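You operate a simulated robot arm through the tools that you are given. There is no shell and no other tool. Be economical: measure what you need, move in short steps, check, and stop when the job is done.

You are at the controls of a simulated two-armed robot. One attempt, no reset.

Task
Top the reel gearbox up to about its red mark with gear oil and shut the filler.
Fine: put the red-rim jar back. Set down upright: red-rim oil jar.

Only the result counts: the job must be done as asked and must still hold three seconds after the hand-in. Knocking over, shifting, dropping, spilling or breaking anything else fails it.

Robot
Two 7-joint arms with two-finger grippers on one trunk, on a base that drives. Base frame: it is fixed to the floor where the robot stands at the start and does not move with it; the origin is under the middle of the robot, x ahead of it, y to its left, z up; the surface under the hand at the start is at about z = 0.88. Readings come in m, degrees, newtons and seconds.
The left shoulder is at the start at [0.023, 0.175, 1.404], the right one opposite. With the tool pointing down near the work surface each hand reaches from about 0.1 to 0.78 m from the robot's upright axis, wherever it stands, measured 20 degrees to its own side. Places, roughly: gearbox filler lid [0.6, 0, 1.2]; grey-rim catch jar [-1, 2.25, 0.5]; reel gearbox [0.6, 0, 1]; white-rim water jar [-1.25, 2.25, 0.75]; yellow-rim oil jar [-3, 0.5, 1.25]. Payload 2.94 kg a hand.
Tool frame (each hand has its own): the origin (TCP) lies between the finger pads and is the grasp point; the fingertips stand 0.03 m ahead of it; z points along the fingers, y is the line along which they close. Largest opening 0.138 m; the body of the gripper starts 0.109 m behind the TCP.
Orientation is that of the tool frame in the base frame, as a unit quaternion [w, x, y, z]. With the fingers straight down and closing along the base's y, the tool's x points along the base's -x, its y along +y and its z along -z.

Tools
- The arms move only by the tool nudge_tool. It takes "left_deltas", "right_deltas" or both (then of equal length, played together; a hand with none holds still); each is a list of rows, each a list of 7 numbers: the shift along the tool's x, y, z in units of 500 mm (1.0 is 500 mm), then the turn, a rotation vector about the tool's x, y, z in units of 45 degrees (1.0 is 45 degrees), then the opening, from 0 (shut) to 1 (fully open). In form: [[x, y, z, ax, ay, az, gripper], ...]. A call has 1 to 12 rows; each row is the pose to reach, as a shift and turn from the pose commanded when the call began, along the tool's axes at that moment. A call with a number of a shift or a turn outside -1 to 1 is refused whole. Each row takes 0.2 s and may step no farther than 0.05 m and 8.6 degrees from the row before; otherwise, or with a gripper value out of range, the whole call is refused. Where a pose cannot be reached the arm comes as near as it can. A force on the tool above 50 N (or 10 N above the force at the start of the call, whichever is more), or a blocked arm, ends the call early, and 0.2 s more pass. Each finger halts on what it meets, pressing with about 31 N; the grip force reading is that of the motor and also rises with nothing between the fingers. The clock runs only during rows and for 0.2 s after the last one: add rows that repeat a pose to give the fingers time. The reply holds the time, the measured pose of the TCP, the force on the tool along the base axes, the opening and the grip force, in the units named above and with some noise, with the torque about the TCP (base axes, N m) and any sound that the robot's microphone picked up.
- Cameras (640 x 400 px; columns grow to the right, rows downward): "scene" is now at [0.0534, 0.0444, 1.8857]; the picture's right is [0.54, -0.84, 0.00], its down [-0.60, -0.39, -0.71] and it looks along [0.59, 0.38, -0.71] (base axes); focal length 273 px, centre (320, 200). "left" rides on the left gripper at [0.071, -0.019, -0.146] in its tool frame; the picture's right is [0.26, 0.96, 0.00], its down [-0.85, 0.23, -0.48] and it looks along [-0.46, 0.13, 0.88] (tool axes); focal length 280 px, centre (320, 200). "right" rides on the right gripper at [0.071, 0.019, -0.146] in its tool frame; the picture's right is [-0.26, 0.97, 0.00], its down [-0.85, -0.23, -0.48] and it looks along [-0.46, -0.12, 0.88] (tool axes); focal length 280 px, centre (320, 200). There is no depth. A picture from a camera that has moved, and an enlarged one, comes with that camera's place and axes in the base frame and with its lens.
- snapshot(camera): a new picture of that camera. No time passes.
- raise_lower(by): slides the trunk up (or, below 0, down) by that many m; the arms and the scene camera ride with it, the base frame stays. It gives what a move gives, with no picture.
- drive_base(legs): drives the robot by 1 to 6 legs, each [ahead, turn to the left] in m and degrees, along the robot's own axes; the way and the turn of a leg run together, so that a leg with both is an arc; at most 1.5 m and 180 degrees a leg. The arms and the cameras ride along, it lands a little off, and it stops where it bumps. It gives what a move gives.
- aim_head(pan, tilt): turns the head with the scene camera to pan (to the left, within 120 degrees either way) and tilt (down, from -29 to 69), counted from straight ahead of the robot. It gives what a move gives.
- close_up(camera, box): a new picture of the part [left, top, right, bottom] of that camera's present view, enlarged. No time passes.
- finish_job(): hands the job in; it is judged then, once.

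Go step by step. Nothing tells you exact positions but the pictures and the camera data: compare them with the known pose of the tool, close in by small moves and look again before you grip or let go. The budget is 120 turns and 88 pictures, counting those below and the enlarged ones. Unless the task says otherwise, let go and move clear before handing in.

The tools are called as name(argument=value, ...) on one line, values as JSON. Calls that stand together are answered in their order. nudge_tool: Moves the arms, as the interface text tells. Its arguments: {"type":"object","properties":{"left_deltas":{"type":"array"},"right_deltas":{"type":"array"}},"required":[]} The other tools are called the same way: raise_lower (by) slides the trunk up or down; drive_base (legs) drives the base; aim_head (pan, tilt) turns the head that bears the scene camera; snapshot (camera) takes a picture; close_up (camera, box) takes an enlarged picture of a part of a camera's view; finish_job () hands the job in.

At the start:

```text
time_s: 0.0
left_tcp_pos: [0.5278, 0.4684, 1.5186]
left_tool_rot: [0.0, 0.0, 1.0, 0.0]
left_force: [0.4, -0.2, -0.5]
left_wrist_torque: [0.01, 0.02, 0.0]
left_gripper_width: 0.1379
left_gripper_force: 0.0
right_tcp_pos: [0.3528, 0.0229, 1.5052]
right_tool_rot: [0.0, 0.001, 1.0, 0.001]
right_force: [-0.9, -0.2, -0.4]
right_wrist_torque: [-0.02, -0.02, -0.04]
right_gripper_width: 0.1378
right_gripper_force: 0.1
trunk travel left (down, up): [-0.575, 0.159]
robot x, y, heading: [0.0005, -0.0047, -0.0]
head pan, tilt: [32.9, 45.1]
```

scene: 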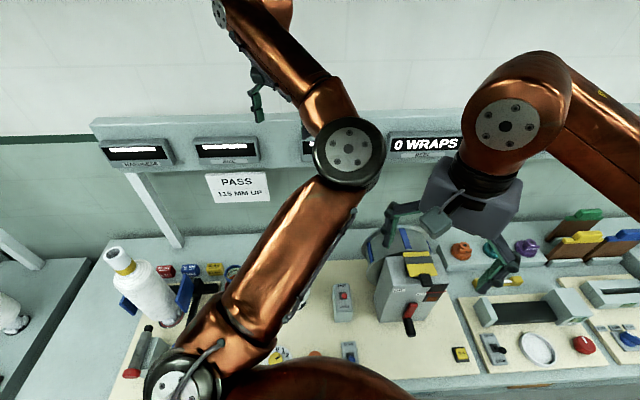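
right: 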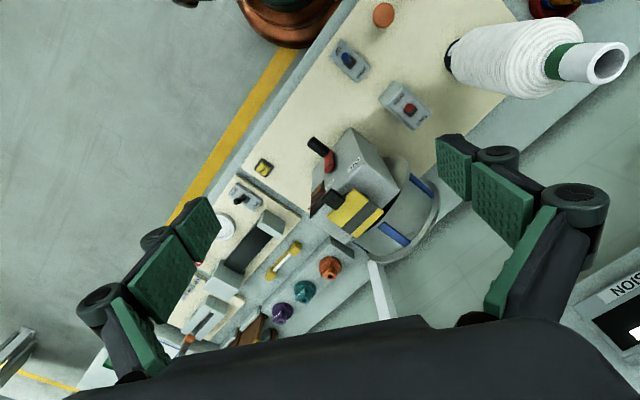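
left: 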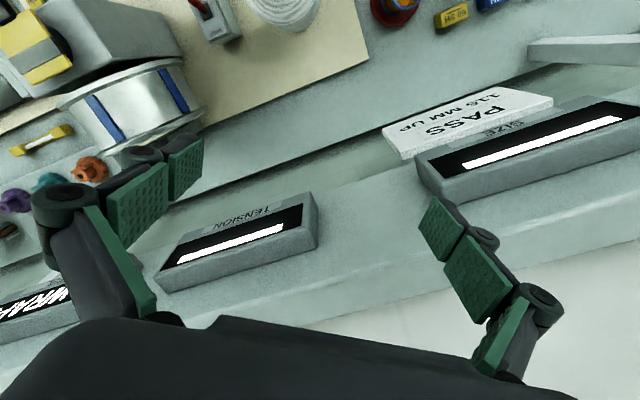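

The gearbox with its yellow lid is straight ahead, but both arms are partly in the way and I can't see any jars yet. I'll look at the gearbox up close, then pan the head to find the jars.

close_up(camera="scene", box=[340, 200, 500, 350])

aim_head(pan=110, tilt=25)

```text
2.67 times, centred on (420, 275) of scene
camera zoom: at [0.0534, 0.0444, 1.8857], right [0.54, -0.84, 0.0], down [-0.6, -0.39, -0.71], along [0.59, 0.38, -0.71], focal length 728 px, centre (53, 0)
```

zoom: 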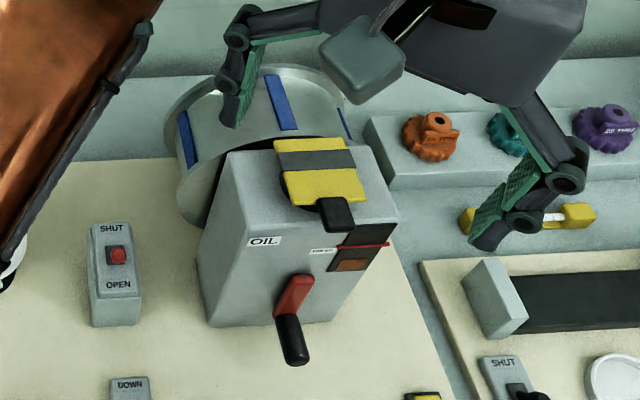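

```text
time_s: 1.5
left_tcp_pos: [0.5293, 0.4685, 1.5188]
left_tool_rot: [0.0, 0.001, 1.0, -0.001]
left_force: [-0.7, 0.8, 0.8]
left_wrist_torque: [-0.01, 0.01, 0.02]
left_gripper_width: 0.1382
left_gripper_force: 0.2
right_tcp_pos: [0.3521, 0.0239, 1.5043]
right_tool_rot: [0.0, 0.0, 1.0, 0.0]
right_force: [-0.3, 0.4, 0.1]
right_wrist_torque: [-0.01, 0.02, 0.01]
right_gripper_width: 0.1382
right_gripper_force: 0.0
trunk travel left (down, up): [-0.575, 0.159]
robot x, y, heading: [-0.0034, -0.0031, -0.0]
head pan, tilt: [110.0, 25.0]
```

snapshot(camera="scene")

aim_head(pan=-110, tilt=25)

snapshot(camera="scene")

aim_head(pan=-45, tilt=40)

snapshot(camera="scene")

```text
83 pictures are left
camera scene: at [-0.0461, 0.0869, 1.9164], right [0.94, 0.34, 0.0], down [0.14, -0.4, -0.91], along [-0.31, 0.85, -0.42], focal length 273 px, centre (320, 200)
```

scene: 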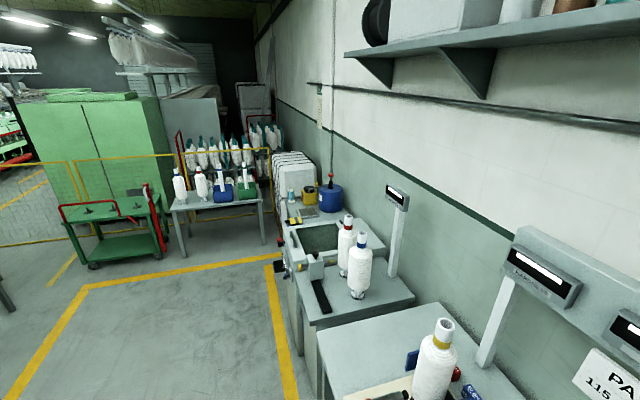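

```text
time_s: 4.7
left_tcp_pos: [0.5292, 0.469, 1.5173]
left_tool_rot: [0.0, 0.001, 1.0, 0.001]
left_force: [0.8, -0.2, -0.1]
left_wrist_torque: [0.02, 0.01, -0.02]
left_gripper_width: 0.138
left_gripper_force: 0.0
right_tcp_pos: [0.3525, 0.0239, 1.5049]
right_tool_rot: [0.0, 0.0, 1.0, 0.0]
right_force: [0.1, 0.4, -0.2]
right_wrist_torque: [-0.01, 0.01, -0.04]
right_gripper_width: 0.1379
right_gripper_force: 0.1
trunk travel left (down, up): [-0.575, 0.159]
robot x, y, heading: [0.0, -0.0028, -0.1]
head pan, tilt: [-110.0, 25.0]
```

```text
82 pictures are left
camera scene: at [-0.0462, -0.0863, 1.9165], right [-0.94, 0.34, 0.0], down [0.14, 0.4, -0.91], along [-0.31, -0.85, -0.42], focal length 273 px, centre (320, 200)
```

scene: 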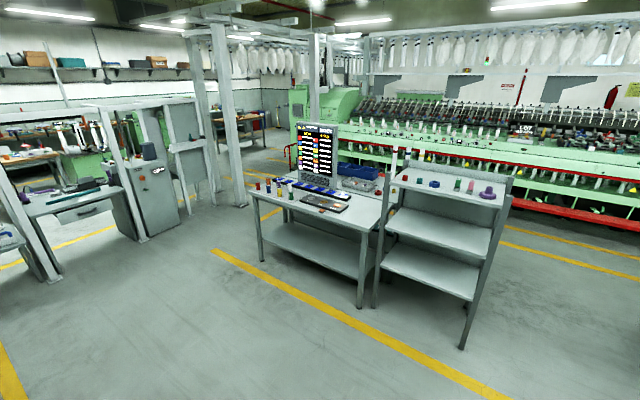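

```text
time_s: 6.0
left_tcp_pos: [0.5288, 0.4704, 1.5177]
left_tool_rot: [-0.001, 0.0, 1.0, 0.0]
left_force: [0.8, 0.4, -0.2]
left_wrist_torque: [0.01, 0.0, 0.01]
left_gripper_width: 0.1379
left_gripper_force: 0.1
right_tcp_pos: [0.3529, 0.0236, 1.506]
right_tool_rot: [-0.001, 0.0, 1.0, 0.002]
right_force: [-0.3, 0.6, -0.1]
right_wrist_torque: [-0.02, -0.01, -0.03]
right_gripper_width: 0.1378
right_gripper_force: 0.1
trunk travel left (down, up): [-0.575, 0.159]
robot x, y, heading: [0.0008, 0.0014, -0.0]
head pan, tilt: [-45.0, 40.0]
```

```text
81 pictures are left
camera scene: at [0.0453, -0.0599, 1.8931], right [-0.71, -0.71, 0.0], down [-0.45, 0.45, -0.77], along [0.54, -0.54, -0.64], focal length 273 px, centre (320, 200)
```

scene: 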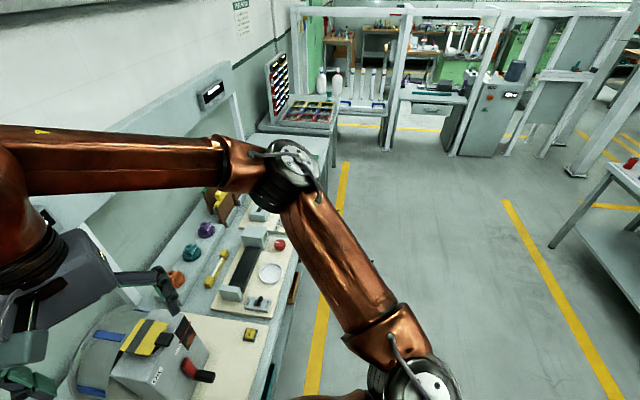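

The washing corner back-left probably holds the grey and water jars. I'll zoom in there, then turn the robot to look behind for the yellow and red jars.

aim_head(pan=115, tilt=25)

close_up(camera="scene", box=[240, 130, 400, 230])

```text
time_s: 8.5
left_tcp_pos: [0.5297, 0.4695, 1.5178]
left_tool_rot: [-0.001, 0.001, 1.0, 0.0]
left_force: [-0.5, 0.1, -0.3]
left_wrist_torque: [0.02, -0.01, -0.01]
left_gripper_width: 0.1381
left_gripper_force: 0.1
right_tcp_pos: [0.3533, 0.0227, 1.5051]
right_tool_rot: [0.0, -0.001, 1.0, 0.001]
right_force: [-0.9, 0.0, -0.8]
right_wrist_torque: [0.0, -0.01, 0.02]
right_gripper_width: 0.1382
right_gripper_force: 0.1
trunk travel left (down, up): [-0.575, 0.159]
robot x, y, heading: [-0.0015, 0.0028, 0.1]
head pan, tilt: [115.0, 25.0]
```

```text
4.00 times, centred on (320, 180) of scene
camera zoom: at [-0.0536, 0.0838, 1.9165], right [0.91, 0.42, 0.0], down [0.18, -0.38, -0.91], along [-0.38, 0.82, -0.42], focal length 1092 px, centre (320, 280)
```

zoom: 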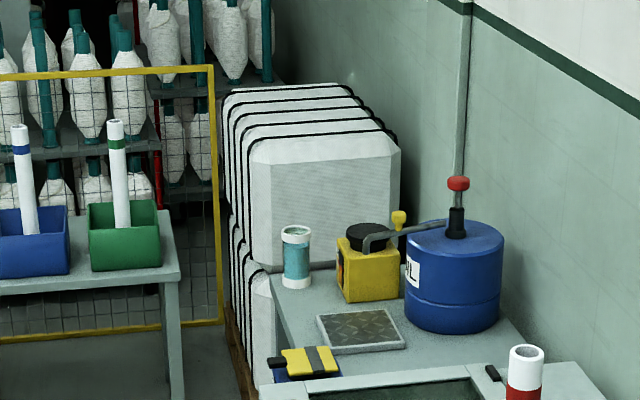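

I can see a white-rim teal jar (water), a yellow canister and a blue drum with a pump. I'll back away a little and turn to look behind.

drive_base(legs=[[-0.5, 0], [0, 90]])

aim_head(pan=80, tilt=25)

snapshot(camera="scene")

aim_head(pan=0, tilt=30)

snapshot(camera="scene")

```text
time_s: 15.2
left_tcp_pos: [-0.9681, 0.5253, 1.5176]
left_tool_rot: [-0.001, 0.708, -0.706, -0.001]
left_force: [0.9, 0.4, 0.1]
left_wrist_torque: [0.05, -0.03, 0.01]
left_gripper_width: 0.138
left_gripper_force: 0.1
right_tcp_pos: [-0.521, 0.3507, 1.5058]
right_tool_rot: [0.0, 0.708, -0.706, 0.0]
right_force: [-0.6, -0.2, 0.9]
right_wrist_torque: [0.03, -0.02, -0.02]
right_gripper_width: 0.138
right_gripper_force: 0.1
trunk travel left (down, up): [-0.575, 0.159]
robot x, y, heading: [-0.4965, -0.0025, 89.9]
head pan, tilt: [115.0, 25.0]
```

```text
time_s: 16.2
left_tcp_pos: [-0.9676, 0.5256, 1.5181]
left_tool_rot: [0.0, 0.707, -0.707, 0.0]
left_force: [0.2, -0.7, 0.4]
left_wrist_torque: [0.02, -0.03, -0.01]
left_gripper_width: 0.138
left_gripper_force: 0.0
right_tcp_pos: [-0.5201, 0.3523, 1.5045]
right_tool_rot: [0.001, 0.708, -0.706, -0.001]
right_force: [0.3, -0.3, -0.6]
right_wrist_torque: [0.0, 0.0, -0.03]
right_gripper_width: 0.138
right_gripper_force: 0.1
trunk travel left (down, up): [-0.575, 0.159]
robot x, y, heading: [-0.498, -0.0026, 90.2]
head pan, tilt: [80.0, 25.0]
```

```text
79 pictures are left
camera scene: at [-0.5883, 0.0003, 1.9165], right [0.17, 0.99, 0.0], down [0.42, -0.07, -0.91], along [-0.89, 0.15, -0.42], focal length 273 px, centre (320, 200)
```

scene: 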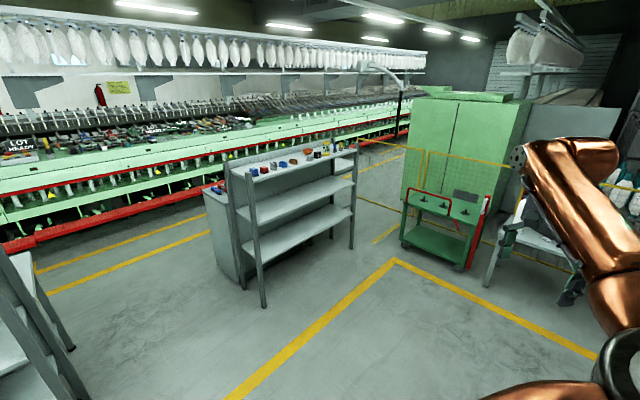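

```text
time_s: 17.8
left_tcp_pos: [-0.969, 0.5254, 1.518]
left_tool_rot: [0.0, 0.709, -0.705, 0.0]
left_force: [-0.3, 0.0, -0.2]
left_wrist_torque: [0.02, 0.01, -0.02]
left_gripper_width: 0.138
left_gripper_force: 0.2
right_tcp_pos: [-0.5214, 0.3514, 1.5052]
right_tool_rot: [0.001, 0.708, -0.706, -0.001]
right_force: [0.0, -1.1, 0.1]
right_wrist_torque: [0.05, -0.02, -0.02]
right_gripper_width: 0.1378
right_gripper_force: 0.0
trunk travel left (down, up): [-0.575, 0.159]
robot x, y, heading: [-0.4982, 0.0007, 90.1]
head pan, tilt: [0.0, 30.0]
```

```text
78 pictures are left
camera scene: at [-0.4981, 0.0752, 1.9085], right [1.0, 0.0, 0.0], down [0.0, -0.5, -0.87], along [0.0, 0.87, -0.5], focal length 273 px, centre (320, 200)
```

scene: 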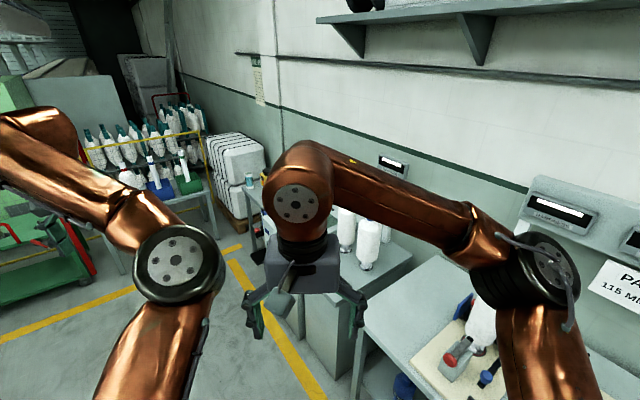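

The shelf stands around x = -3 with small items on top. I'll zoom in on it and on the oil station.

aim_head(pan=80, tilt=20)

close_up(camera="scene", box=[200, 160, 360, 260])

drive_base(legs=[[0, 90]])

aim_head(pan=-80, tilt=30)

snapshot(camera="scene")

aim_head(pan=50, tilt=25)

snapshot(camera="scene")

```text
time_s: 19.3
left_tcp_pos: [-0.9686, 0.526, 1.5189]
left_tool_rot: [0.001, 0.709, -0.706, 0.0]
left_force: [0.1, 0.6, -0.8]
left_wrist_torque: [0.02, 0.01, -0.01]
left_gripper_width: 0.138
left_gripper_force: 0.0
right_tcp_pos: [-0.5225, 0.3522, 1.5049]
right_tool_rot: [0.0, 0.708, -0.706, -0.001]
right_force: [0.0, -0.2, 0.1]
right_wrist_torque: [-0.02, 0.0, -0.03]
right_gripper_width: 0.1379
right_gripper_force: 0.2
trunk travel left (down, up): [-0.575, 0.159]
robot x, y, heading: [-0.4998, 0.0005, 90.0]
head pan, tilt: [80.0, 20.0]
```

```text
4.00 times, centred on (280, 210) of scene
camera zoom: at [-0.5895, 0.0007, 1.9245], right [0.17, 0.99, 0.0], down [0.34, -0.06, -0.94], along [-0.93, 0.16, -0.34], focal length 1092 px, centre (480, 160)
```

zoom: 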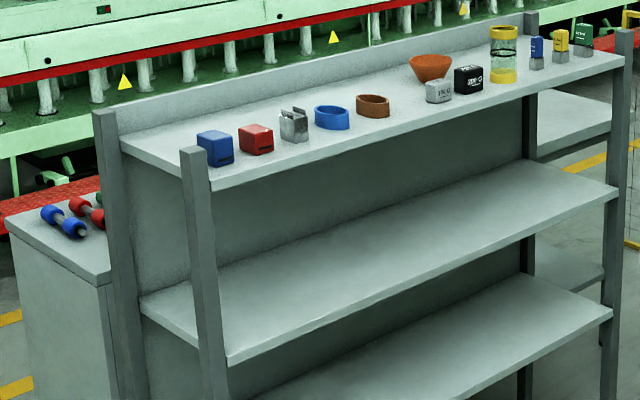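

```text
time_s: 23.5
left_tcp_pos: [-1.023, -0.4726, 1.5178]
left_tool_rot: [0.001, 1.0, 0.004, 0.001]
left_force: [-0.6, 0.1, -0.5]
left_wrist_torque: [-0.03, -0.01, 0.0]
left_gripper_width: 0.1381
left_gripper_force: 0.1
right_tcp_pos: [-0.8493, -0.0267, 1.5039]
right_tool_rot: [0.001, 1.0, 0.004, 0.0]
right_force: [0.4, -1.3, 0.3]
right_wrist_torque: [-0.03, 0.02, 0.0]
right_gripper_width: 0.1379
right_gripper_force: 0.1
trunk travel left (down, up): [-0.575, 0.159]
robot x, y, heading: [-0.4989, -0.0008, -179.7]
head pan, tilt: [80.0, 20.0]
```

```text
time_s: 26.0
left_tcp_pos: [-1.0218, -0.4741, 1.5186]
left_tool_rot: [0.0, 1.0, 0.003, 0.0]
left_force: [-1.1, -0.1, 1.2]
left_wrist_torque: [-0.04, -0.01, -0.01]
left_gripper_width: 0.1383
left_gripper_force: 0.0
right_tcp_pos: [-0.8483, -0.0259, 1.5036]
right_tool_rot: [0.001, 1.0, 0.003, 0.0]
right_force: [0.7, 0.2, 0.1]
right_wrist_torque: [-0.01, -0.02, 0.05]
right_gripper_width: 0.1383
right_gripper_force: 0.1
trunk travel left (down, up): [-0.575, 0.159]
robot x, y, heading: [-0.4981, 0.0013, -179.5]
head pan, tilt: [-80.0, 30.0]
```

```text
76 pictures are left
camera scene: at [-0.4996, 0.0879, 1.9085], right [0.98, 0.18, 0.0], down [0.09, -0.49, -0.87], along [-0.16, 0.85, -0.5], focal length 273 px, centre (320, 200)
```

scene: 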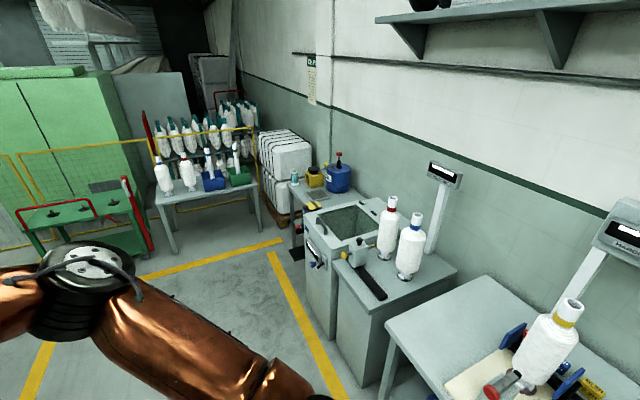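

```text
time_s: 28.1
left_tcp_pos: [-1.0218, -0.4748, 1.5184]
left_tool_rot: [0.0, 1.0, 0.004, 0.0]
left_force: [-0.1, 0.2, 1.1]
left_wrist_torque: [0.02, 0.0, 0.0]
left_gripper_width: 0.138
left_gripper_force: 0.0
right_tcp_pos: [-0.8492, -0.0256, 1.5042]
right_tool_rot: [0.001, 1.0, 0.004, 0.0]
right_force: [-0.4, -1.5, 0.6]
right_wrist_torque: [0.0, 0.02, -0.03]
right_gripper_width: 0.1378
right_gripper_force: 0.0
trunk travel left (down, up): [-0.575, 0.159]
robot x, y, heading: [-0.4954, -0.0021, -179.7]
head pan, tilt: [50.0, 25.0]
```

```text
75 pictures are left
camera scene: at [-0.5419, -0.072, 1.9164], right [-0.77, 0.64, 0.0], down [0.27, 0.33, -0.91], along [-0.58, -0.7, -0.42], focal length 273 px, centre (320, 200)
```

scene: 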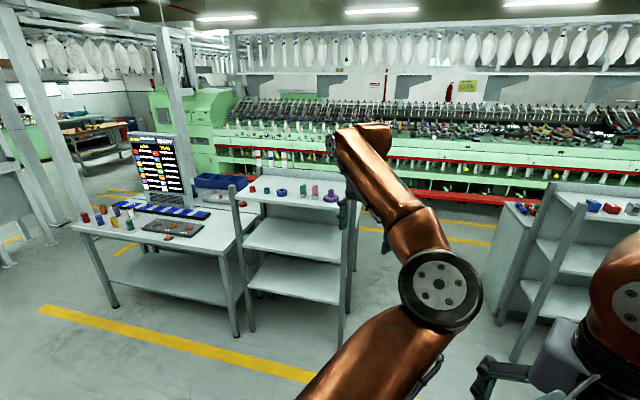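

The yellow-rim jar is on the shelf, with oil in it. I'll look for the red-rim jar on the table and on the second shelf.

close_up(camera="scene", box=[200, 130, 360, 230])

close_up(camera="scene", box=[70, 180, 230, 280])

aim_head(pan=-73, tilt=30)

close_up(camera="scene", box=[220, 140, 440, 290])

```text
4.00 times, centred on (280, 180) of scene
camera zoom: at [-0.5419, -0.072, 1.9164], right [-0.77, 0.64, 0.0], down [0.27, 0.33, -0.91], along [-0.58, -0.7, -0.42], focal length 1092 px, centre (480, 280)
```

zoom: 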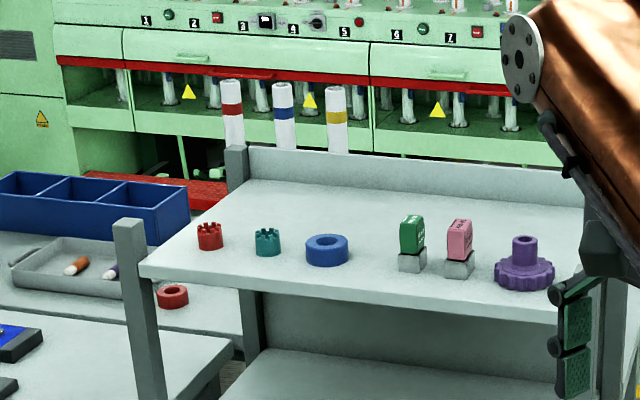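

```text
4.00 times, centred on (150, 230) of scene
camera zoom: at [-0.5419, -0.072, 1.9164], right [-0.77, 0.64, 0.0], down [0.27, 0.33, -0.91], along [-0.58, -0.7, -0.42], focal length 1092 px, centre (1000, 80)
```

zoom: 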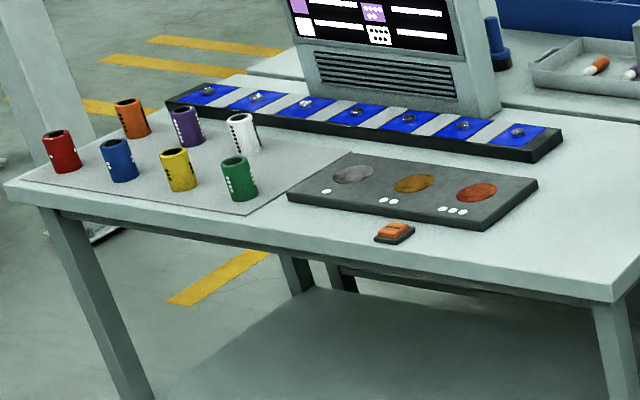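

```text
time_s: 30.1
left_tcp_pos: [-1.0222, -0.4745, 1.518]
left_tool_rot: [0.0, 1.0, 0.004, 0.0]
left_force: [-0.3, -0.4, -0.2]
left_wrist_torque: [0.01, 0.0, 0.01]
left_gripper_width: 0.138
left_gripper_force: 0.1
right_tcp_pos: [-0.8495, -0.0277, 1.5045]
right_tool_rot: [0.002, 1.0, 0.004, 0.0]
right_force: [-0.2, 0.0, 0.4]
right_wrist_torque: [-0.03, 0.0, -0.03]
right_gripper_width: 0.1381
right_gripper_force: 0.0
trunk travel left (down, up): [-0.575, 0.159]
robot x, y, heading: [-0.4963, -0.0023, -179.5]
head pan, tilt: [-73.0, 30.0]
```

```text
2.67 times, centred on (330, 215) of scene
camera zoom: at [-0.5103, 0.0852, 1.9085], right [0.95, 0.3, 0.0], down [0.15, -0.48, -0.87], along [-0.26, 0.83, -0.5], focal length 728 px, centre (293, 160)
```

zoom: 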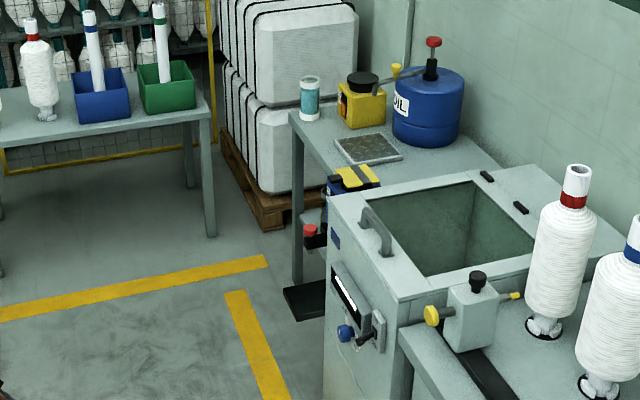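

The oil station has a drum, a canister and the grey-catch stand. There is a poster on the wall above it that may explain which oil is which, so I'll zoom in on that, then look at the wall shelves and the front for the red-rim jar.

aim_head(pan=-73, tilt=10)

close_up(camera="scene", box=[230, 130, 390, 230])

drive_base(legs=[[0, -90]])

aim_head(pan=-60, tilt=15)

snapshot(camera="scene")

aim_head(pan=-120, tilt=20)

snapshot(camera="scene")

```text
time_s: 31.0
left_tcp_pos: [-1.0225, -0.474, 1.5174]
left_tool_rot: [0.0, 1.0, 0.003, 0.0]
left_force: [-0.4, -0.3, 0.4]
left_wrist_torque: [-0.01, 0.02, 0.01]
left_gripper_width: 0.1383
left_gripper_force: 0.1
right_tcp_pos: [-0.8494, -0.0259, 1.506]
right_tool_rot: [0.001, 1.0, 0.005, 0.0]
right_force: [0.2, -0.4, -0.4]
right_wrist_torque: [0.02, -0.02, -0.01]
right_gripper_width: 0.138
right_gripper_force: 0.2
trunk travel left (down, up): [-0.575, 0.159]
robot x, y, heading: [-0.4986, -0.0021, -179.3]
head pan, tilt: [-73.0, 10.0]
```

```text
4.00 times, centred on (310, 180) of scene
camera zoom: at [-0.511, 0.0877, 1.9408], right [0.95, 0.3, 0.0], down [0.05, -0.17, -0.98], along [-0.3, 0.94, -0.17], focal length 1092 px, centre (360, 280)
```

zoom: 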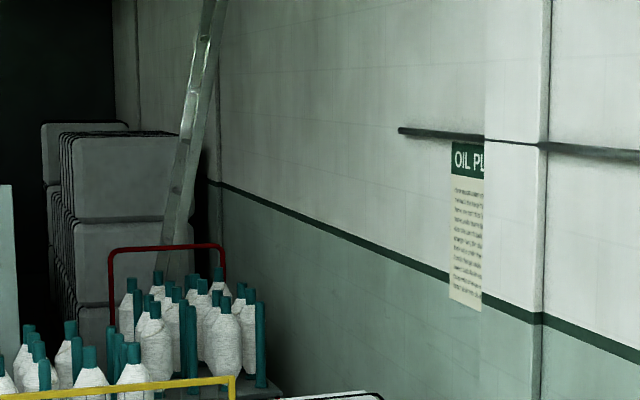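

```text
time_s: 35.2
left_tcp_pos: [-0.9723, 0.5231, 1.5175]
left_tool_rot: [0.0, 0.712, -0.702, 0.001]
left_force: [0.5, -0.1, 0.4]
left_wrist_torque: [0.0, 0.01, 0.0]
left_gripper_width: 0.138
left_gripper_force: 0.0
right_tcp_pos: [-0.5252, 0.3519, 1.5057]
right_tool_rot: [0.0, 0.712, -0.702, 0.0]
right_force: [0.0, -0.5, 0.2]
right_wrist_torque: [-0.02, 0.01, -0.03]
right_gripper_width: 0.138
right_gripper_force: 0.1
trunk travel left (down, up): [-0.575, 0.159]
robot x, y, heading: [-0.4954, -0.0009, 90.5]
head pan, tilt: [-73.0, 10.0]
```

```text
time_s: 35.9
left_tcp_pos: [-0.9729, 0.5227, 1.5186]
left_tool_rot: [0.0, 0.711, -0.703, 0.0]
left_force: [0.3, 0.2, 0.8]
left_wrist_torque: [0.0, 0.0, -0.01]
left_gripper_width: 0.138
left_gripper_force: 0.0
right_tcp_pos: [-0.5254, 0.3521, 1.5052]
right_tool_rot: [0.0, 0.712, -0.702, -0.001]
right_force: [0.1, -0.1, 0.7]
right_wrist_torque: [-0.03, 0.0, 0.04]
right_gripper_width: 0.1381
right_gripper_force: 0.1
trunk travel left (down, up): [-0.575, 0.159]
robot x, y, heading: [-0.4972, -0.0013, 90.6]
head pan, tilt: [-60.0, 15.0]
```

```text
70 pictures are left
camera scene: at [-0.4171, 0.0325, 1.9327], right [0.51, -0.86, 0.0], down [-0.22, -0.13, -0.97], along [0.83, 0.49, -0.26], focal length 273 px, centre (320, 200)
```

scene: 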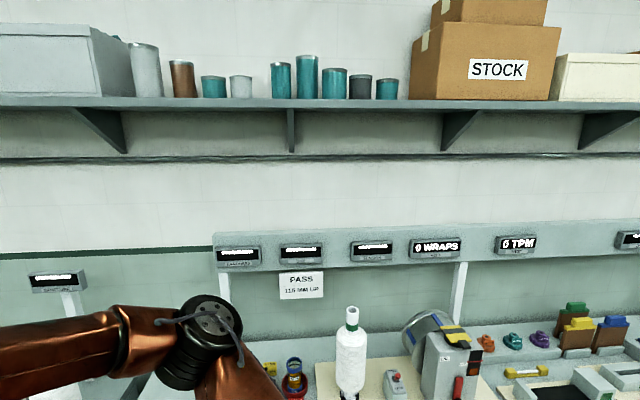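

```text
time_s: 37.2
left_tcp_pos: [-0.973, 0.5218, 1.5182]
left_tool_rot: [0.0, 0.711, -0.703, 0.0]
left_force: [0.6, 0.2, 0.2]
left_wrist_torque: [0.02, -0.01, -0.01]
left_gripper_width: 0.1378
left_gripper_force: 0.0
right_tcp_pos: [-0.5255, 0.3516, 1.5069]
right_tool_rot: [0.001, 0.712, -0.702, -0.001]
right_force: [-0.9, -0.3, 0.9]
right_wrist_torque: [0.0, 0.0, -0.04]
right_gripper_width: 0.1381
right_gripper_force: 0.0
trunk travel left (down, up): [-0.575, 0.159]
robot x, y, heading: [-0.4964, -0.0013, 90.7]
head pan, tilt: [-120.0, 20.0]
```

```text
69 pictures are left
camera scene: at [-0.4164, -0.0606, 1.9246], right [-0.49, -0.87, 0.0], down [-0.3, 0.17, -0.94], along [0.82, -0.46, -0.34], focal length 273 px, centre (320, 200)
```

scene: 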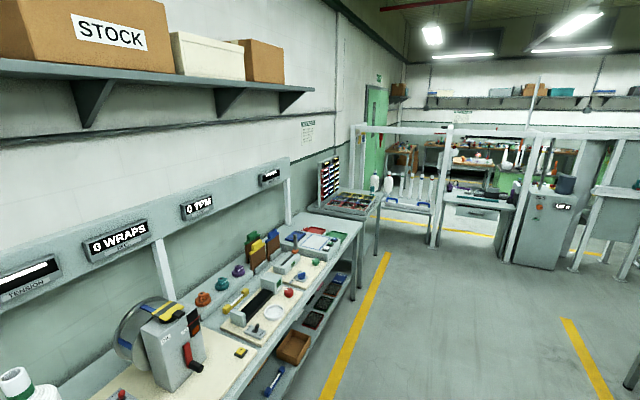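

The room sits rotated about 37° from my frame: the bench and wall run along roughly (-0.6, 0.8). I'll drive toward the oil station to read the "OIL PL…" poster and check the jars there.

drive_base(legs=[[0, 37], [1.2, 0], [0, -70]])

aim_head(pan=0, tilt=15)

snapshot(camera="scene")

```text
time_s: 48.1
left_tcp_pos: [-1.3405, 1.6423, 1.5184]
left_tool_rot: [0.0, -0.479, 0.878, 0.0]
left_force: [0.0, 0.5, 0.2]
left_wrist_torque: [0.0, 0.03, 0.0]
left_gripper_width: 0.1379
left_gripper_force: 0.1
right_tcp_pos: [-1.0597, 1.2522, 1.5049]
right_tool_rot: [0.0, -0.48, 0.877, 0.001]
right_force: [-0.1, 0.6, -0.4]
right_wrist_torque: [0.03, -0.03, -0.01]
right_gripper_width: 0.138
right_gripper_force: 0.0
trunk travel left (down, up): [-0.575, 0.159]
robot x, y, heading: [-1.2296, 0.9456, 57.4]
head pan, tilt: [-120.0, 20.0]
```

```text
time_s: 50.1
left_tcp_pos: [-1.3404, 1.6407, 1.5179]
left_tool_rot: [0.0, -0.48, 0.877, 0.0]
left_force: [0.2, -0.1, 0.0]
left_wrist_torque: [0.01, 0.0, -0.02]
left_gripper_width: 0.138
left_gripper_force: 0.1
right_tcp_pos: [-1.0604, 1.254, 1.5062]
right_tool_rot: [0.0, -0.481, 0.877, 0.0]
right_force: [0.1, -0.4, 0.2]
right_wrist_torque: [0.0, -0.01, 0.03]
right_gripper_width: 0.138
right_gripper_force: 0.0
trunk travel left (down, up): [-0.575, 0.159]
robot x, y, heading: [-1.2288, 0.9434, 57.5]
head pan, tilt: [0.0, 15.0]
```

```text
68 pictures are left
camera scene: at [-1.1883, 1.0105, 1.9327], right [0.84, -0.54, 0.0], down [-0.14, -0.22, -0.97], along [0.52, 0.81, -0.26], focal length 273 px, centre (320, 200)
```

scene: 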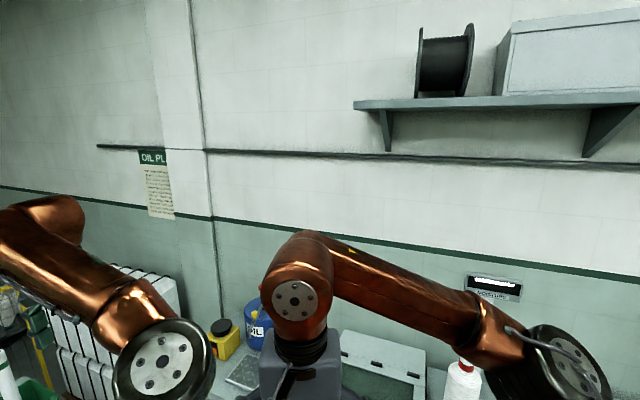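

close_up(camera="scene", box=[115, 140, 211, 225])

snapshot(camera="left")

aim_head(pan=5, tilt=60)

snapshot(camera="scene")

```text
4.71 times, centred on (163, 182) of scene
camera zoom: at [-1.1883, 1.0105, 1.9327], right [0.84, -0.54, 0.0], down [-0.14, -0.22, -0.97], along [0.52, 0.81, -0.26], focal length 1285 px, centre (1059, 282)
```

zoom: 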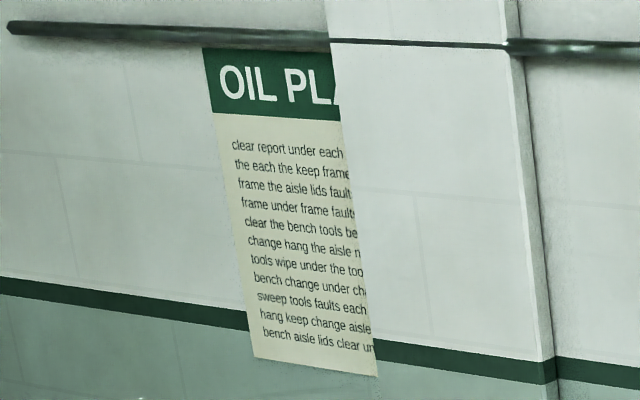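

```text
66 pictures are left
camera left: at [-1.3621, 1.5729, 1.6641], right [-0.95, 0.3, 0.0], down [0.26, 0.84, 0.48], along [0.14, 0.45, -0.88], focal length 280 px, centre (320, 200)
```

left: 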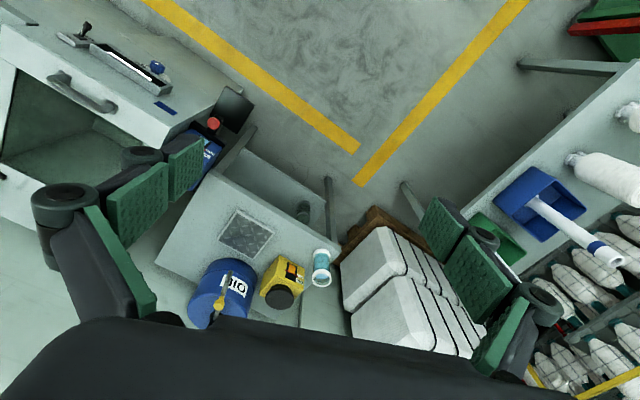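

```text
time_s: 51.2
left_tcp_pos: [-1.34, 1.6413, 1.5186]
left_tool_rot: [-0.001, -0.48, 0.878, 0.001]
left_force: [0.0, -0.2, -0.5]
left_wrist_torque: [-0.01, -0.01, 0.06]
left_gripper_width: 0.1382
left_gripper_force: 0.0
right_tcp_pos: [-1.0589, 1.2537, 1.505]
right_tool_rot: [0.0, -0.48, 0.877, 0.001]
right_force: [-0.6, -0.4, 0.0]
right_wrist_torque: [-0.03, 0.0, 0.01]
right_gripper_width: 0.138
right_gripper_force: 0.0
trunk travel left (down, up): [-0.575, 0.159]
robot x, y, heading: [-1.2311, 0.944, 57.3]
head pan, tilt: [5.0, 60.0]
```

```text
65 pictures are left
camera scene: at [-1.2077, 0.991, 1.8664], right [0.89, -0.46, 0.0], down [-0.4, -0.77, -0.5], along [0.23, 0.44, -0.87], focal length 273 px, centre (320, 200)
```

scene: 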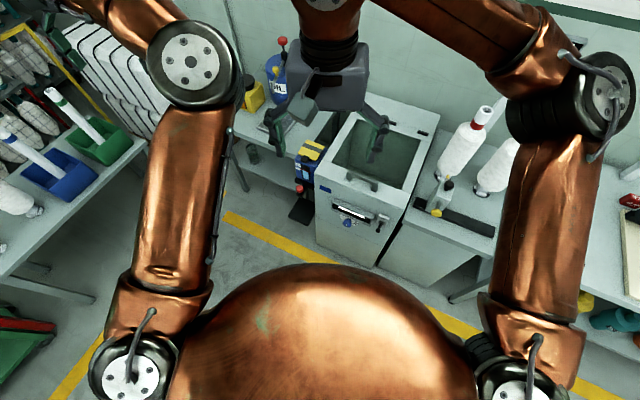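

The poster is just filler text. At the lower right I can see something teal and yellow under the main bench, so I'll turn that way, lower the trunk and look under the benches.

drive_base(legs=[[-0.3, 0], [0, -75]])

raise_lower(by=-0.45)

aim_head(pan=10, tilt=25)

snapshot(camera="scene")

```text
time_s: 56.5
left_tcp_pos: [-0.7497, 0.9879, 1.5182]
left_tool_rot: [-0.001, 0.147, 0.989, 0.0]
left_force: [0.9, 0.0, 0.1]
left_wrist_torque: [-0.04, -0.05, -0.02]
left_gripper_width: 0.1377
left_gripper_force: 0.0
right_tcp_pos: [-1.0478, 0.6121, 1.5057]
right_tool_rot: [0.0, 0.146, 0.989, 0.0]
right_force: [-0.4, 1.1, -0.2]
right_wrist_torque: [-0.04, -0.01, -0.03]
right_gripper_width: 0.138
right_gripper_force: 0.0
trunk travel left (down, up): [-0.575, 0.159]
robot x, y, heading: [-1.3911, 0.6895, -17.0]
head pan, tilt: [5.0, 60.0]
```

```text
refused: -0.45 is not a number from -0.4 to 0.4
```

```text
time_s: 57.5
left_tcp_pos: [-0.749, 0.9874, 1.519]
left_tool_rot: [0.001, 0.147, 0.989, -0.001]
left_force: [0.2, -0.4, 0.0]
left_wrist_torque: [0.0, 0.01, 0.04]
left_gripper_width: 0.1381
left_gripper_force: 0.1
right_tcp_pos: [-1.0469, 0.6114, 1.5058]
right_tool_rot: [0.0, 0.146, 0.989, 0.0]
right_force: [0.1, -0.2, 0.6]
right_wrist_torque: [-0.01, 0.02, -0.02]
right_gripper_width: 0.1379
right_gripper_force: 0.1
trunk travel left (down, up): [-0.575, 0.159]
robot x, y, heading: [-1.3929, 0.6896, -16.8]
head pan, tilt: [10.0, 25.0]
```

```text
64 pictures are left
camera scene: at [-1.3141, 0.6851, 1.9163], right [-0.12, -0.99, 0.0], down [-0.42, 0.05, -0.91], along [0.9, -0.11, -0.42], focal length 273 px, centre (320, 200)
```

scene: 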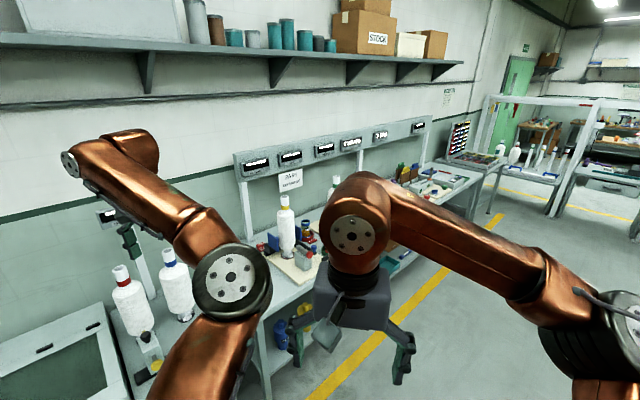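

Blue and yellow things stand under the left end of the bench. I'll lower the trunk and zoom in.

raise_lower(by=-0.38)

snapshot(camera="scene")

```text
time_s: 61.1
left_tcp_pos: [-0.7504, 0.9866, 1.1382]
left_tool_rot: [-0.001, 0.146, 0.989, -0.001]
left_force: [0.1, -0.2, -0.3]
left_wrist_torque: [-0.01, -0.01, -0.02]
left_gripper_width: 0.1381
left_gripper_force: 0.0
right_tcp_pos: [-1.0483, 0.6118, 1.1256]
right_tool_rot: [0.0, 0.146, 0.989, 0.001]
right_force: [-0.3, -0.4, 1.9]
right_wrist_torque: [-0.02, -0.01, 0.0]
right_gripper_width: 0.1378
right_gripper_force: 0.0
trunk travel left (down, up): [-0.195, 0.539]
robot x, y, heading: [-1.3906, 0.6928, -16.4]
head pan, tilt: [10.0, 25.0]
```

```text
63 pictures are left
camera scene: at [-1.1525, 0.6359, 1.5304], right [-0.12, -0.99, 0.0], down [-0.42, 0.05, -0.91], along [0.9, -0.11, -0.42], focal length 273 px, centre (320, 200)
```

scene: 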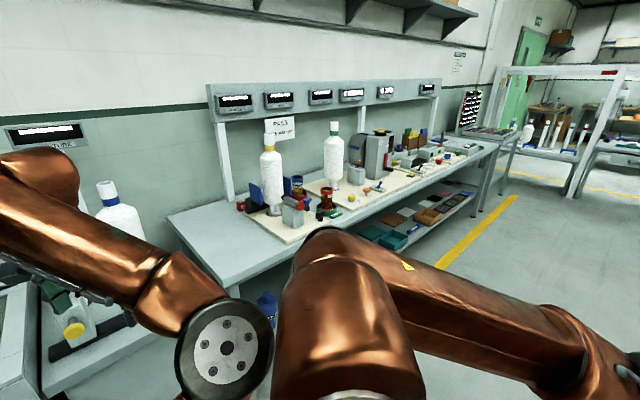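

The arms block the view, so I'll turn the body away and look sideways over the shoulder.

drive_base(legs=[[0, -90]])

aim_head(pan=97, tilt=22)

snapshot(camera="scene")

```text
time_s: 65.4
left_tcp_pos: [-1.0955, 0.0498, 1.1387]
left_tool_rot: [0.001, 0.802, 0.597, -0.001]
left_force: [-0.6, -0.1, -0.4]
left_wrist_torque: [-0.02, 0.02, 0.04]
left_gripper_width: 0.1378
left_gripper_force: 0.0
right_tcp_pos: [-1.4696, 0.3482, 1.125]
right_tool_rot: [0.0, 0.802, 0.597, 0.0]
right_force: [0.2, 0.1, 1.0]
right_wrist_torque: [0.01, -0.01, 0.02]
right_gripper_width: 0.138
right_gripper_force: 0.1
trunk travel left (down, up): [-0.195, 0.539]
robot x, y, heading: [-1.3903, 0.6899, -106.9]
head pan, tilt: [10.0, 25.0]
```

```text
time_s: 67.0
left_tcp_pos: [-1.0937, 0.0502, 1.139]
left_tool_rot: [0.0, 0.802, 0.597, 0.0]
left_force: [0.6, -0.3, 0.0]
left_wrist_torque: [-0.01, 0.0, 0.02]
left_gripper_width: 0.1381
left_gripper_force: 0.1
right_tcp_pos: [-1.4713, 0.3465, 1.1241]
right_tool_rot: [0.001, 0.802, 0.597, 0.001]
right_force: [-0.8, -0.1, -1.3]
right_wrist_torque: [-0.03, -0.02, 0.01]
right_gripper_width: 0.138
right_gripper_force: 0.0
trunk travel left (down, up): [-0.195, 0.539]
robot x, y, heading: [-1.3882, 0.6932, -106.5]
head pan, tilt: [97.0, 22.0]
```

```text
62 pictures are left
camera scene: at [-1.3446, 0.5269, 1.535], right [-0.17, -0.99, 0.0], down [-0.37, 0.06, -0.93], along [0.91, -0.16, -0.37], focal length 273 px, centre (320, 200)
```

scene: 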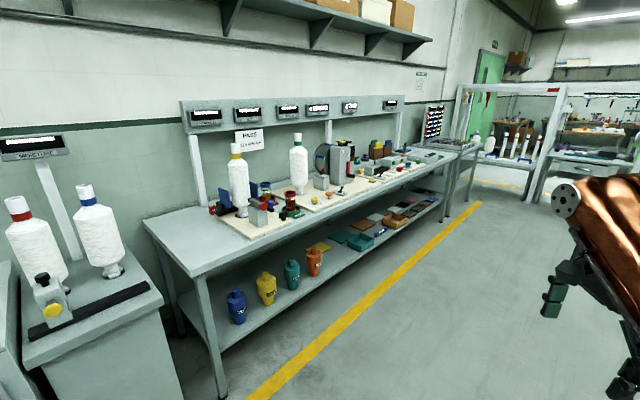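

On the bench near the left cone there's a small red-rimmed thing. I'll zoom in on it, and on the lower shelf.

close_up(camera="scene", box=[200, 160, 360, 260])

```text
4.00 times, centred on (280, 210) of scene
camera zoom: at [-1.3446, 0.5269, 1.535], right [-0.17, -0.99, 0.0], down [-0.37, 0.06, -0.93], along [0.91, -0.16, -0.37], focal length 1092 px, centre (480, 160)
```

zoom: 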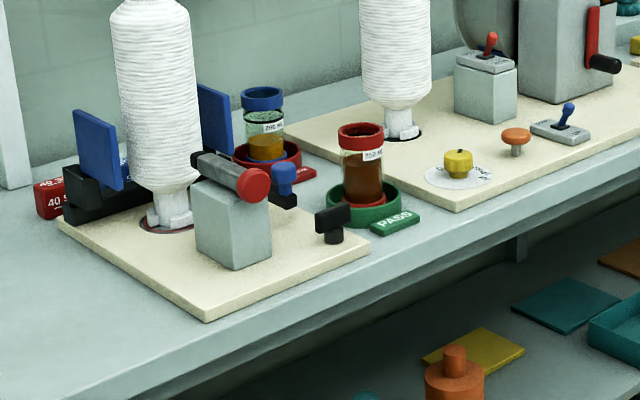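

Found it: the red-rim jar, dark oil, stands in a green PASS ring at about (0.10, 0.44, 0.88), with a blue-rim jar in a red ring behind it. I'll raise the trunk and go back in front of the bench, facing it squarely (heading about 37°).

raise_lower(by=0.38)

drive_base(legs=[[0, 75], [1.45, 0], [0, 68]])

aim_head(pan=35, tilt=55)

snapshot(camera="scene")

snapshot(camera="right")

snapshot(camera="left")

```text
time_s: 70.6
left_tcp_pos: [-1.094, 0.0484, 1.518]
left_tool_rot: [0.0, 0.802, 0.597, 0.0]
left_force: [-0.8, -0.5, 0.5]
left_wrist_torque: [0.01, 0.03, 0.02]
left_gripper_width: 0.1381
left_gripper_force: 0.0
right_tcp_pos: [-1.4696, 0.3473, 1.5044]
right_tool_rot: [0.001, 0.803, 0.597, 0.001]
right_force: [-0.3, -0.2, -0.5]
right_wrist_torque: [0.02, -0.02, 0.0]
right_gripper_width: 0.1382
right_gripper_force: 0.1
trunk travel left (down, up): [-0.575, 0.159]
robot x, y, heading: [-1.3915, 0.6878, -106.7]
head pan, tilt: [97.0, 22.0]
```

```text
time_s: 84.1
left_tcp_pos: [-0.0131, 0.6154, 1.5178]
left_tool_rot: [0.0, -0.311, 0.951, 0.0]
left_force: [0.2, -0.3, -0.2]
left_wrist_torque: [0.03, -0.02, -0.01]
left_gripper_width: 0.1377
left_gripper_force: 0.1
right_tcp_pos: [0.1079, 0.1515, 1.5054]
right_tool_rot: [0.0, -0.312, 0.95, 0.0]
right_force: [-0.5, 0.2, -0.4]
right_wrist_torque: [0.02, 0.01, 0.01]
right_gripper_width: 0.138
right_gripper_force: 0.0
trunk travel left (down, up): [-0.575, 0.159]
robot x, y, heading: [-0.1615, -0.0769, 36.4]
head pan, tilt: [97.0, 22.0]
```

```text
time_s: 85.4
left_tcp_pos: [-0.0126, 0.6152, 1.5194]
left_tool_rot: [0.001, -0.311, 0.95, 0.0]
left_force: [-0.2, -0.5, 0.1]
left_wrist_torque: [-0.01, -0.01, 0.04]
left_gripper_width: 0.1379
left_gripper_force: 0.0
right_tcp_pos: [0.1075, 0.152, 1.5048]
right_tool_rot: [-0.001, -0.311, 0.95, 0.001]
right_force: [0.6, 0.1, -0.5]
right_wrist_torque: [0.02, -0.02, -0.01]
right_gripper_width: 0.138
right_gripper_force: 0.1
trunk travel left (down, up): [-0.575, 0.159]
robot x, y, heading: [-0.166, -0.073, 35.8]
head pan, tilt: [35.0, 55.0]
```

```text
60 pictures are left
camera scene: at [-0.1515, -0.0151, 1.8725], right [0.95, -0.32, 0.0], down [-0.26, -0.78, -0.57], along [0.18, 0.54, -0.82], focal length 273 px, centre (320, 200)
```

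scene: 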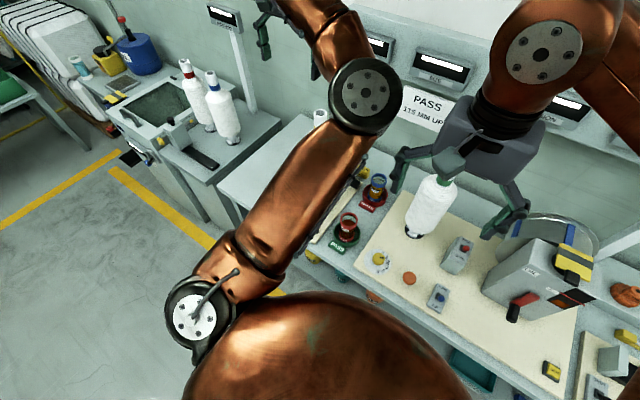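

```text
59 pictures are left
camera right: at [0.0385, 0.1252, 1.6511], right [-0.36, 0.93, 0.0], down [0.82, 0.32, 0.48], along [0.44, 0.17, -0.88], focal length 280 px, centre (320, 200)
```

right: 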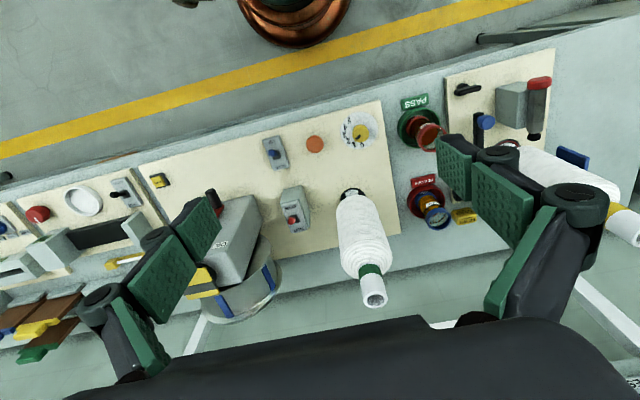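

```text
58 pictures are left
camera left: at [-0.059, 0.5592, 1.6641], right [-0.78, 0.62, 0.0], down [0.55, 0.69, 0.48], along [0.3, 0.37, -0.88], focal length 280 px, centre (320, 200)
```

left: 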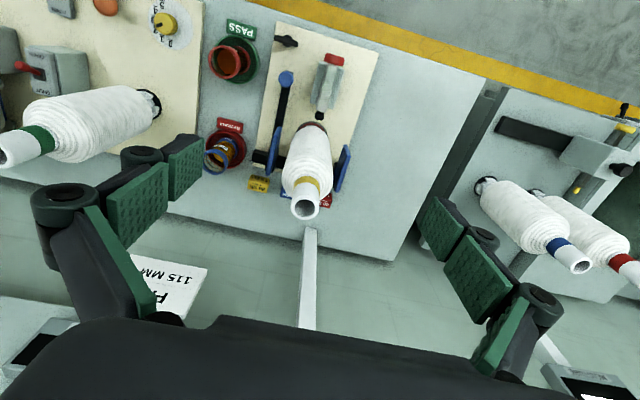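

I'm in front of the bench with both jars visible. I'll zoom in for the labels and the jar's exact position.

close_up(camera="scene", box=[310, 165, 406, 265])

close_up(camera="scene", box=[480, 210, 600, 330])

close_up(camera="left", box=[190, 10, 270, 190])

```text
4.00 times, centred on (358, 215) of scene
camera zoom: at [-0.1515, -0.0151, 1.8725], right [0.95, -0.32, 0.0], down [-0.26, -0.78, -0.57], along [0.18, 0.54, -0.82], focal length 1092 px, centre (168, 140)
```

zoom: 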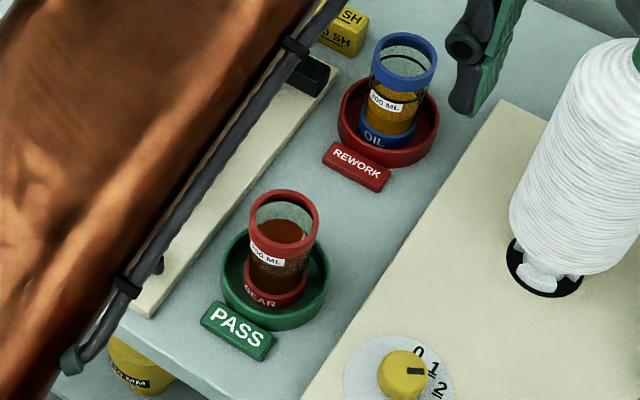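

```text
3.33 times, centred on (540, 270) of scene
camera zoom: at [-0.1515, -0.0151, 1.8725], right [0.95, -0.32, 0.0], down [-0.26, -0.78, -0.57], along [0.18, 0.54, -0.82], focal length 910 px, centre (-413, -33)
```

zoom: 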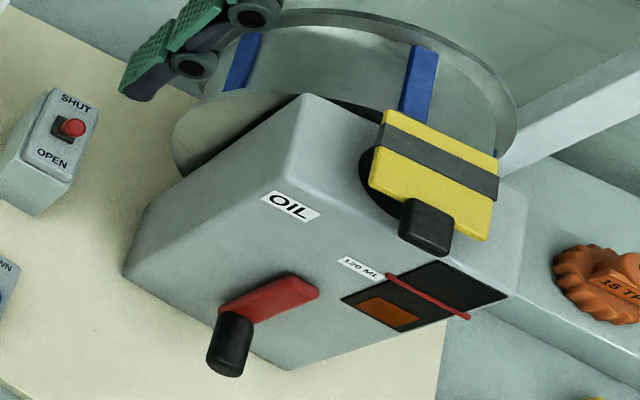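

```text
2.22 times, centred on (230, 100) of left
camera zoom: at [-0.059, 0.5592, 1.6641], right [-0.78, 0.62, 0.0], down [0.55, 0.69, 0.48], along [0.3, 0.37, -0.88], focal length 623 px, centre (520, 422)
```

zoom: 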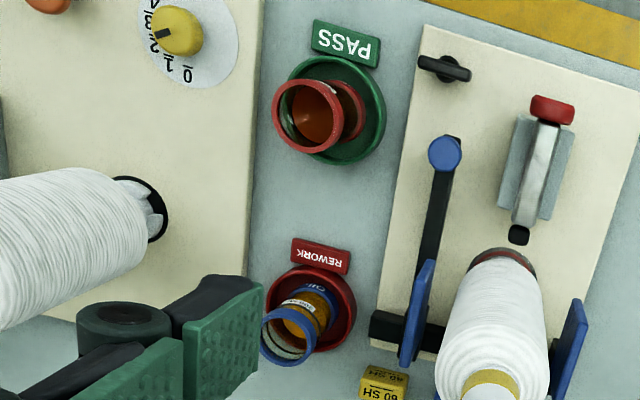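

The red-rim jar is labelled GEAR (the blue one only OIL) with its rim centre at about (0.115, 0.448, 1.00). The gearbox sight window shows the red mark at 120 ML. I'll reposition so the left hand reaches the jar and the right one reaches the lid.

drive_base(legs=[[0, -46], [0.26, 0], [0, 47]])

aim_head(pan=-25, tilt=55)

snapshot(camera="scene")

snapshot(camera="right")

```text
time_s: 91.5
left_tcp_pos: [0.24, 0.5703, 1.5191]
left_tool_rot: [0.0, -0.313, 0.95, 0.001]
left_force: [-0.6, 0.3, -0.4]
left_wrist_torque: [0.01, 0.0, -0.01]
left_gripper_width: 0.1379
left_gripper_force: 0.1
right_tcp_pos: [0.3638, 0.1068, 1.5049]
right_tool_rot: [-0.001, -0.314, 0.949, 0.001]
right_force: [0.0, 1.1, 0.0]
right_wrist_torque: [0.0, 0.02, -0.01]
right_gripper_width: 0.138
right_gripper_force: 0.1
trunk travel left (down, up): [-0.575, 0.159]
robot x, y, heading: [0.0898, -0.1236, 36.5]
head pan, tilt: [35.0, 55.0]
```

```text
time_s: 92.8
left_tcp_pos: [0.2391, 0.5712, 1.5182]
left_tool_rot: [0.0, -0.313, 0.95, 0.001]
left_force: [0.8, -0.1, 0.0]
left_wrist_torque: [-0.02, 0.03, 0.0]
left_gripper_width: 0.1379
left_gripper_force: 0.1
right_tcp_pos: [0.3626, 0.1084, 1.5043]
right_tool_rot: [-0.001, -0.314, 0.949, 0.002]
right_force: [0.3, 0.6, -0.5]
right_wrist_torque: [0.01, 0.01, -0.01]
right_gripper_width: 0.138
right_gripper_force: 0.0
trunk travel left (down, up): [-0.575, 0.159]
robot x, y, heading: [0.0931, -0.1193, 36.4]
head pan, tilt: [-25.0, 55.0]
```

```text
54 pictures are left
camera scene: at [0.1518, -0.114, 1.8724], right [0.2, -0.98, 0.0], down [-0.8, -0.17, -0.57], along [0.56, 0.12, -0.82], focal length 273 px, centre (320, 200)
```

scene: 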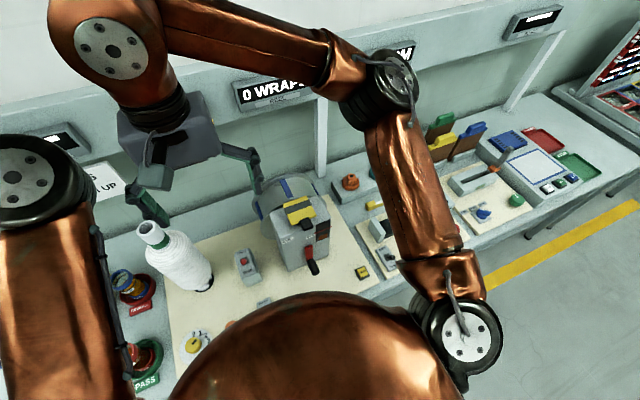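

```text
53 pictures are left
camera right: at [0.2933, 0.0813, 1.651], right [-0.36, 0.93, 0.0], down [0.82, 0.32, 0.48], along [0.44, 0.17, -0.88], focal length 280 px, centre (320, 200)
```

right: 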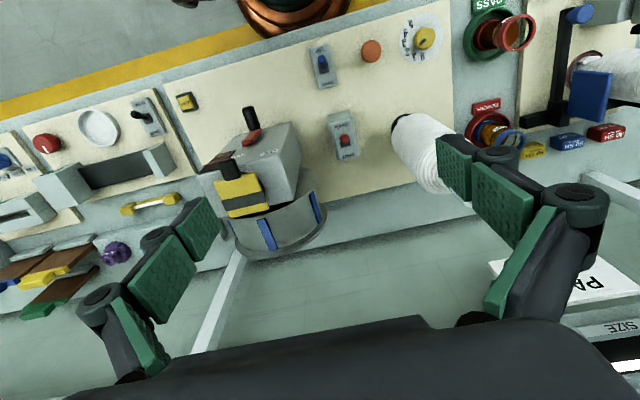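

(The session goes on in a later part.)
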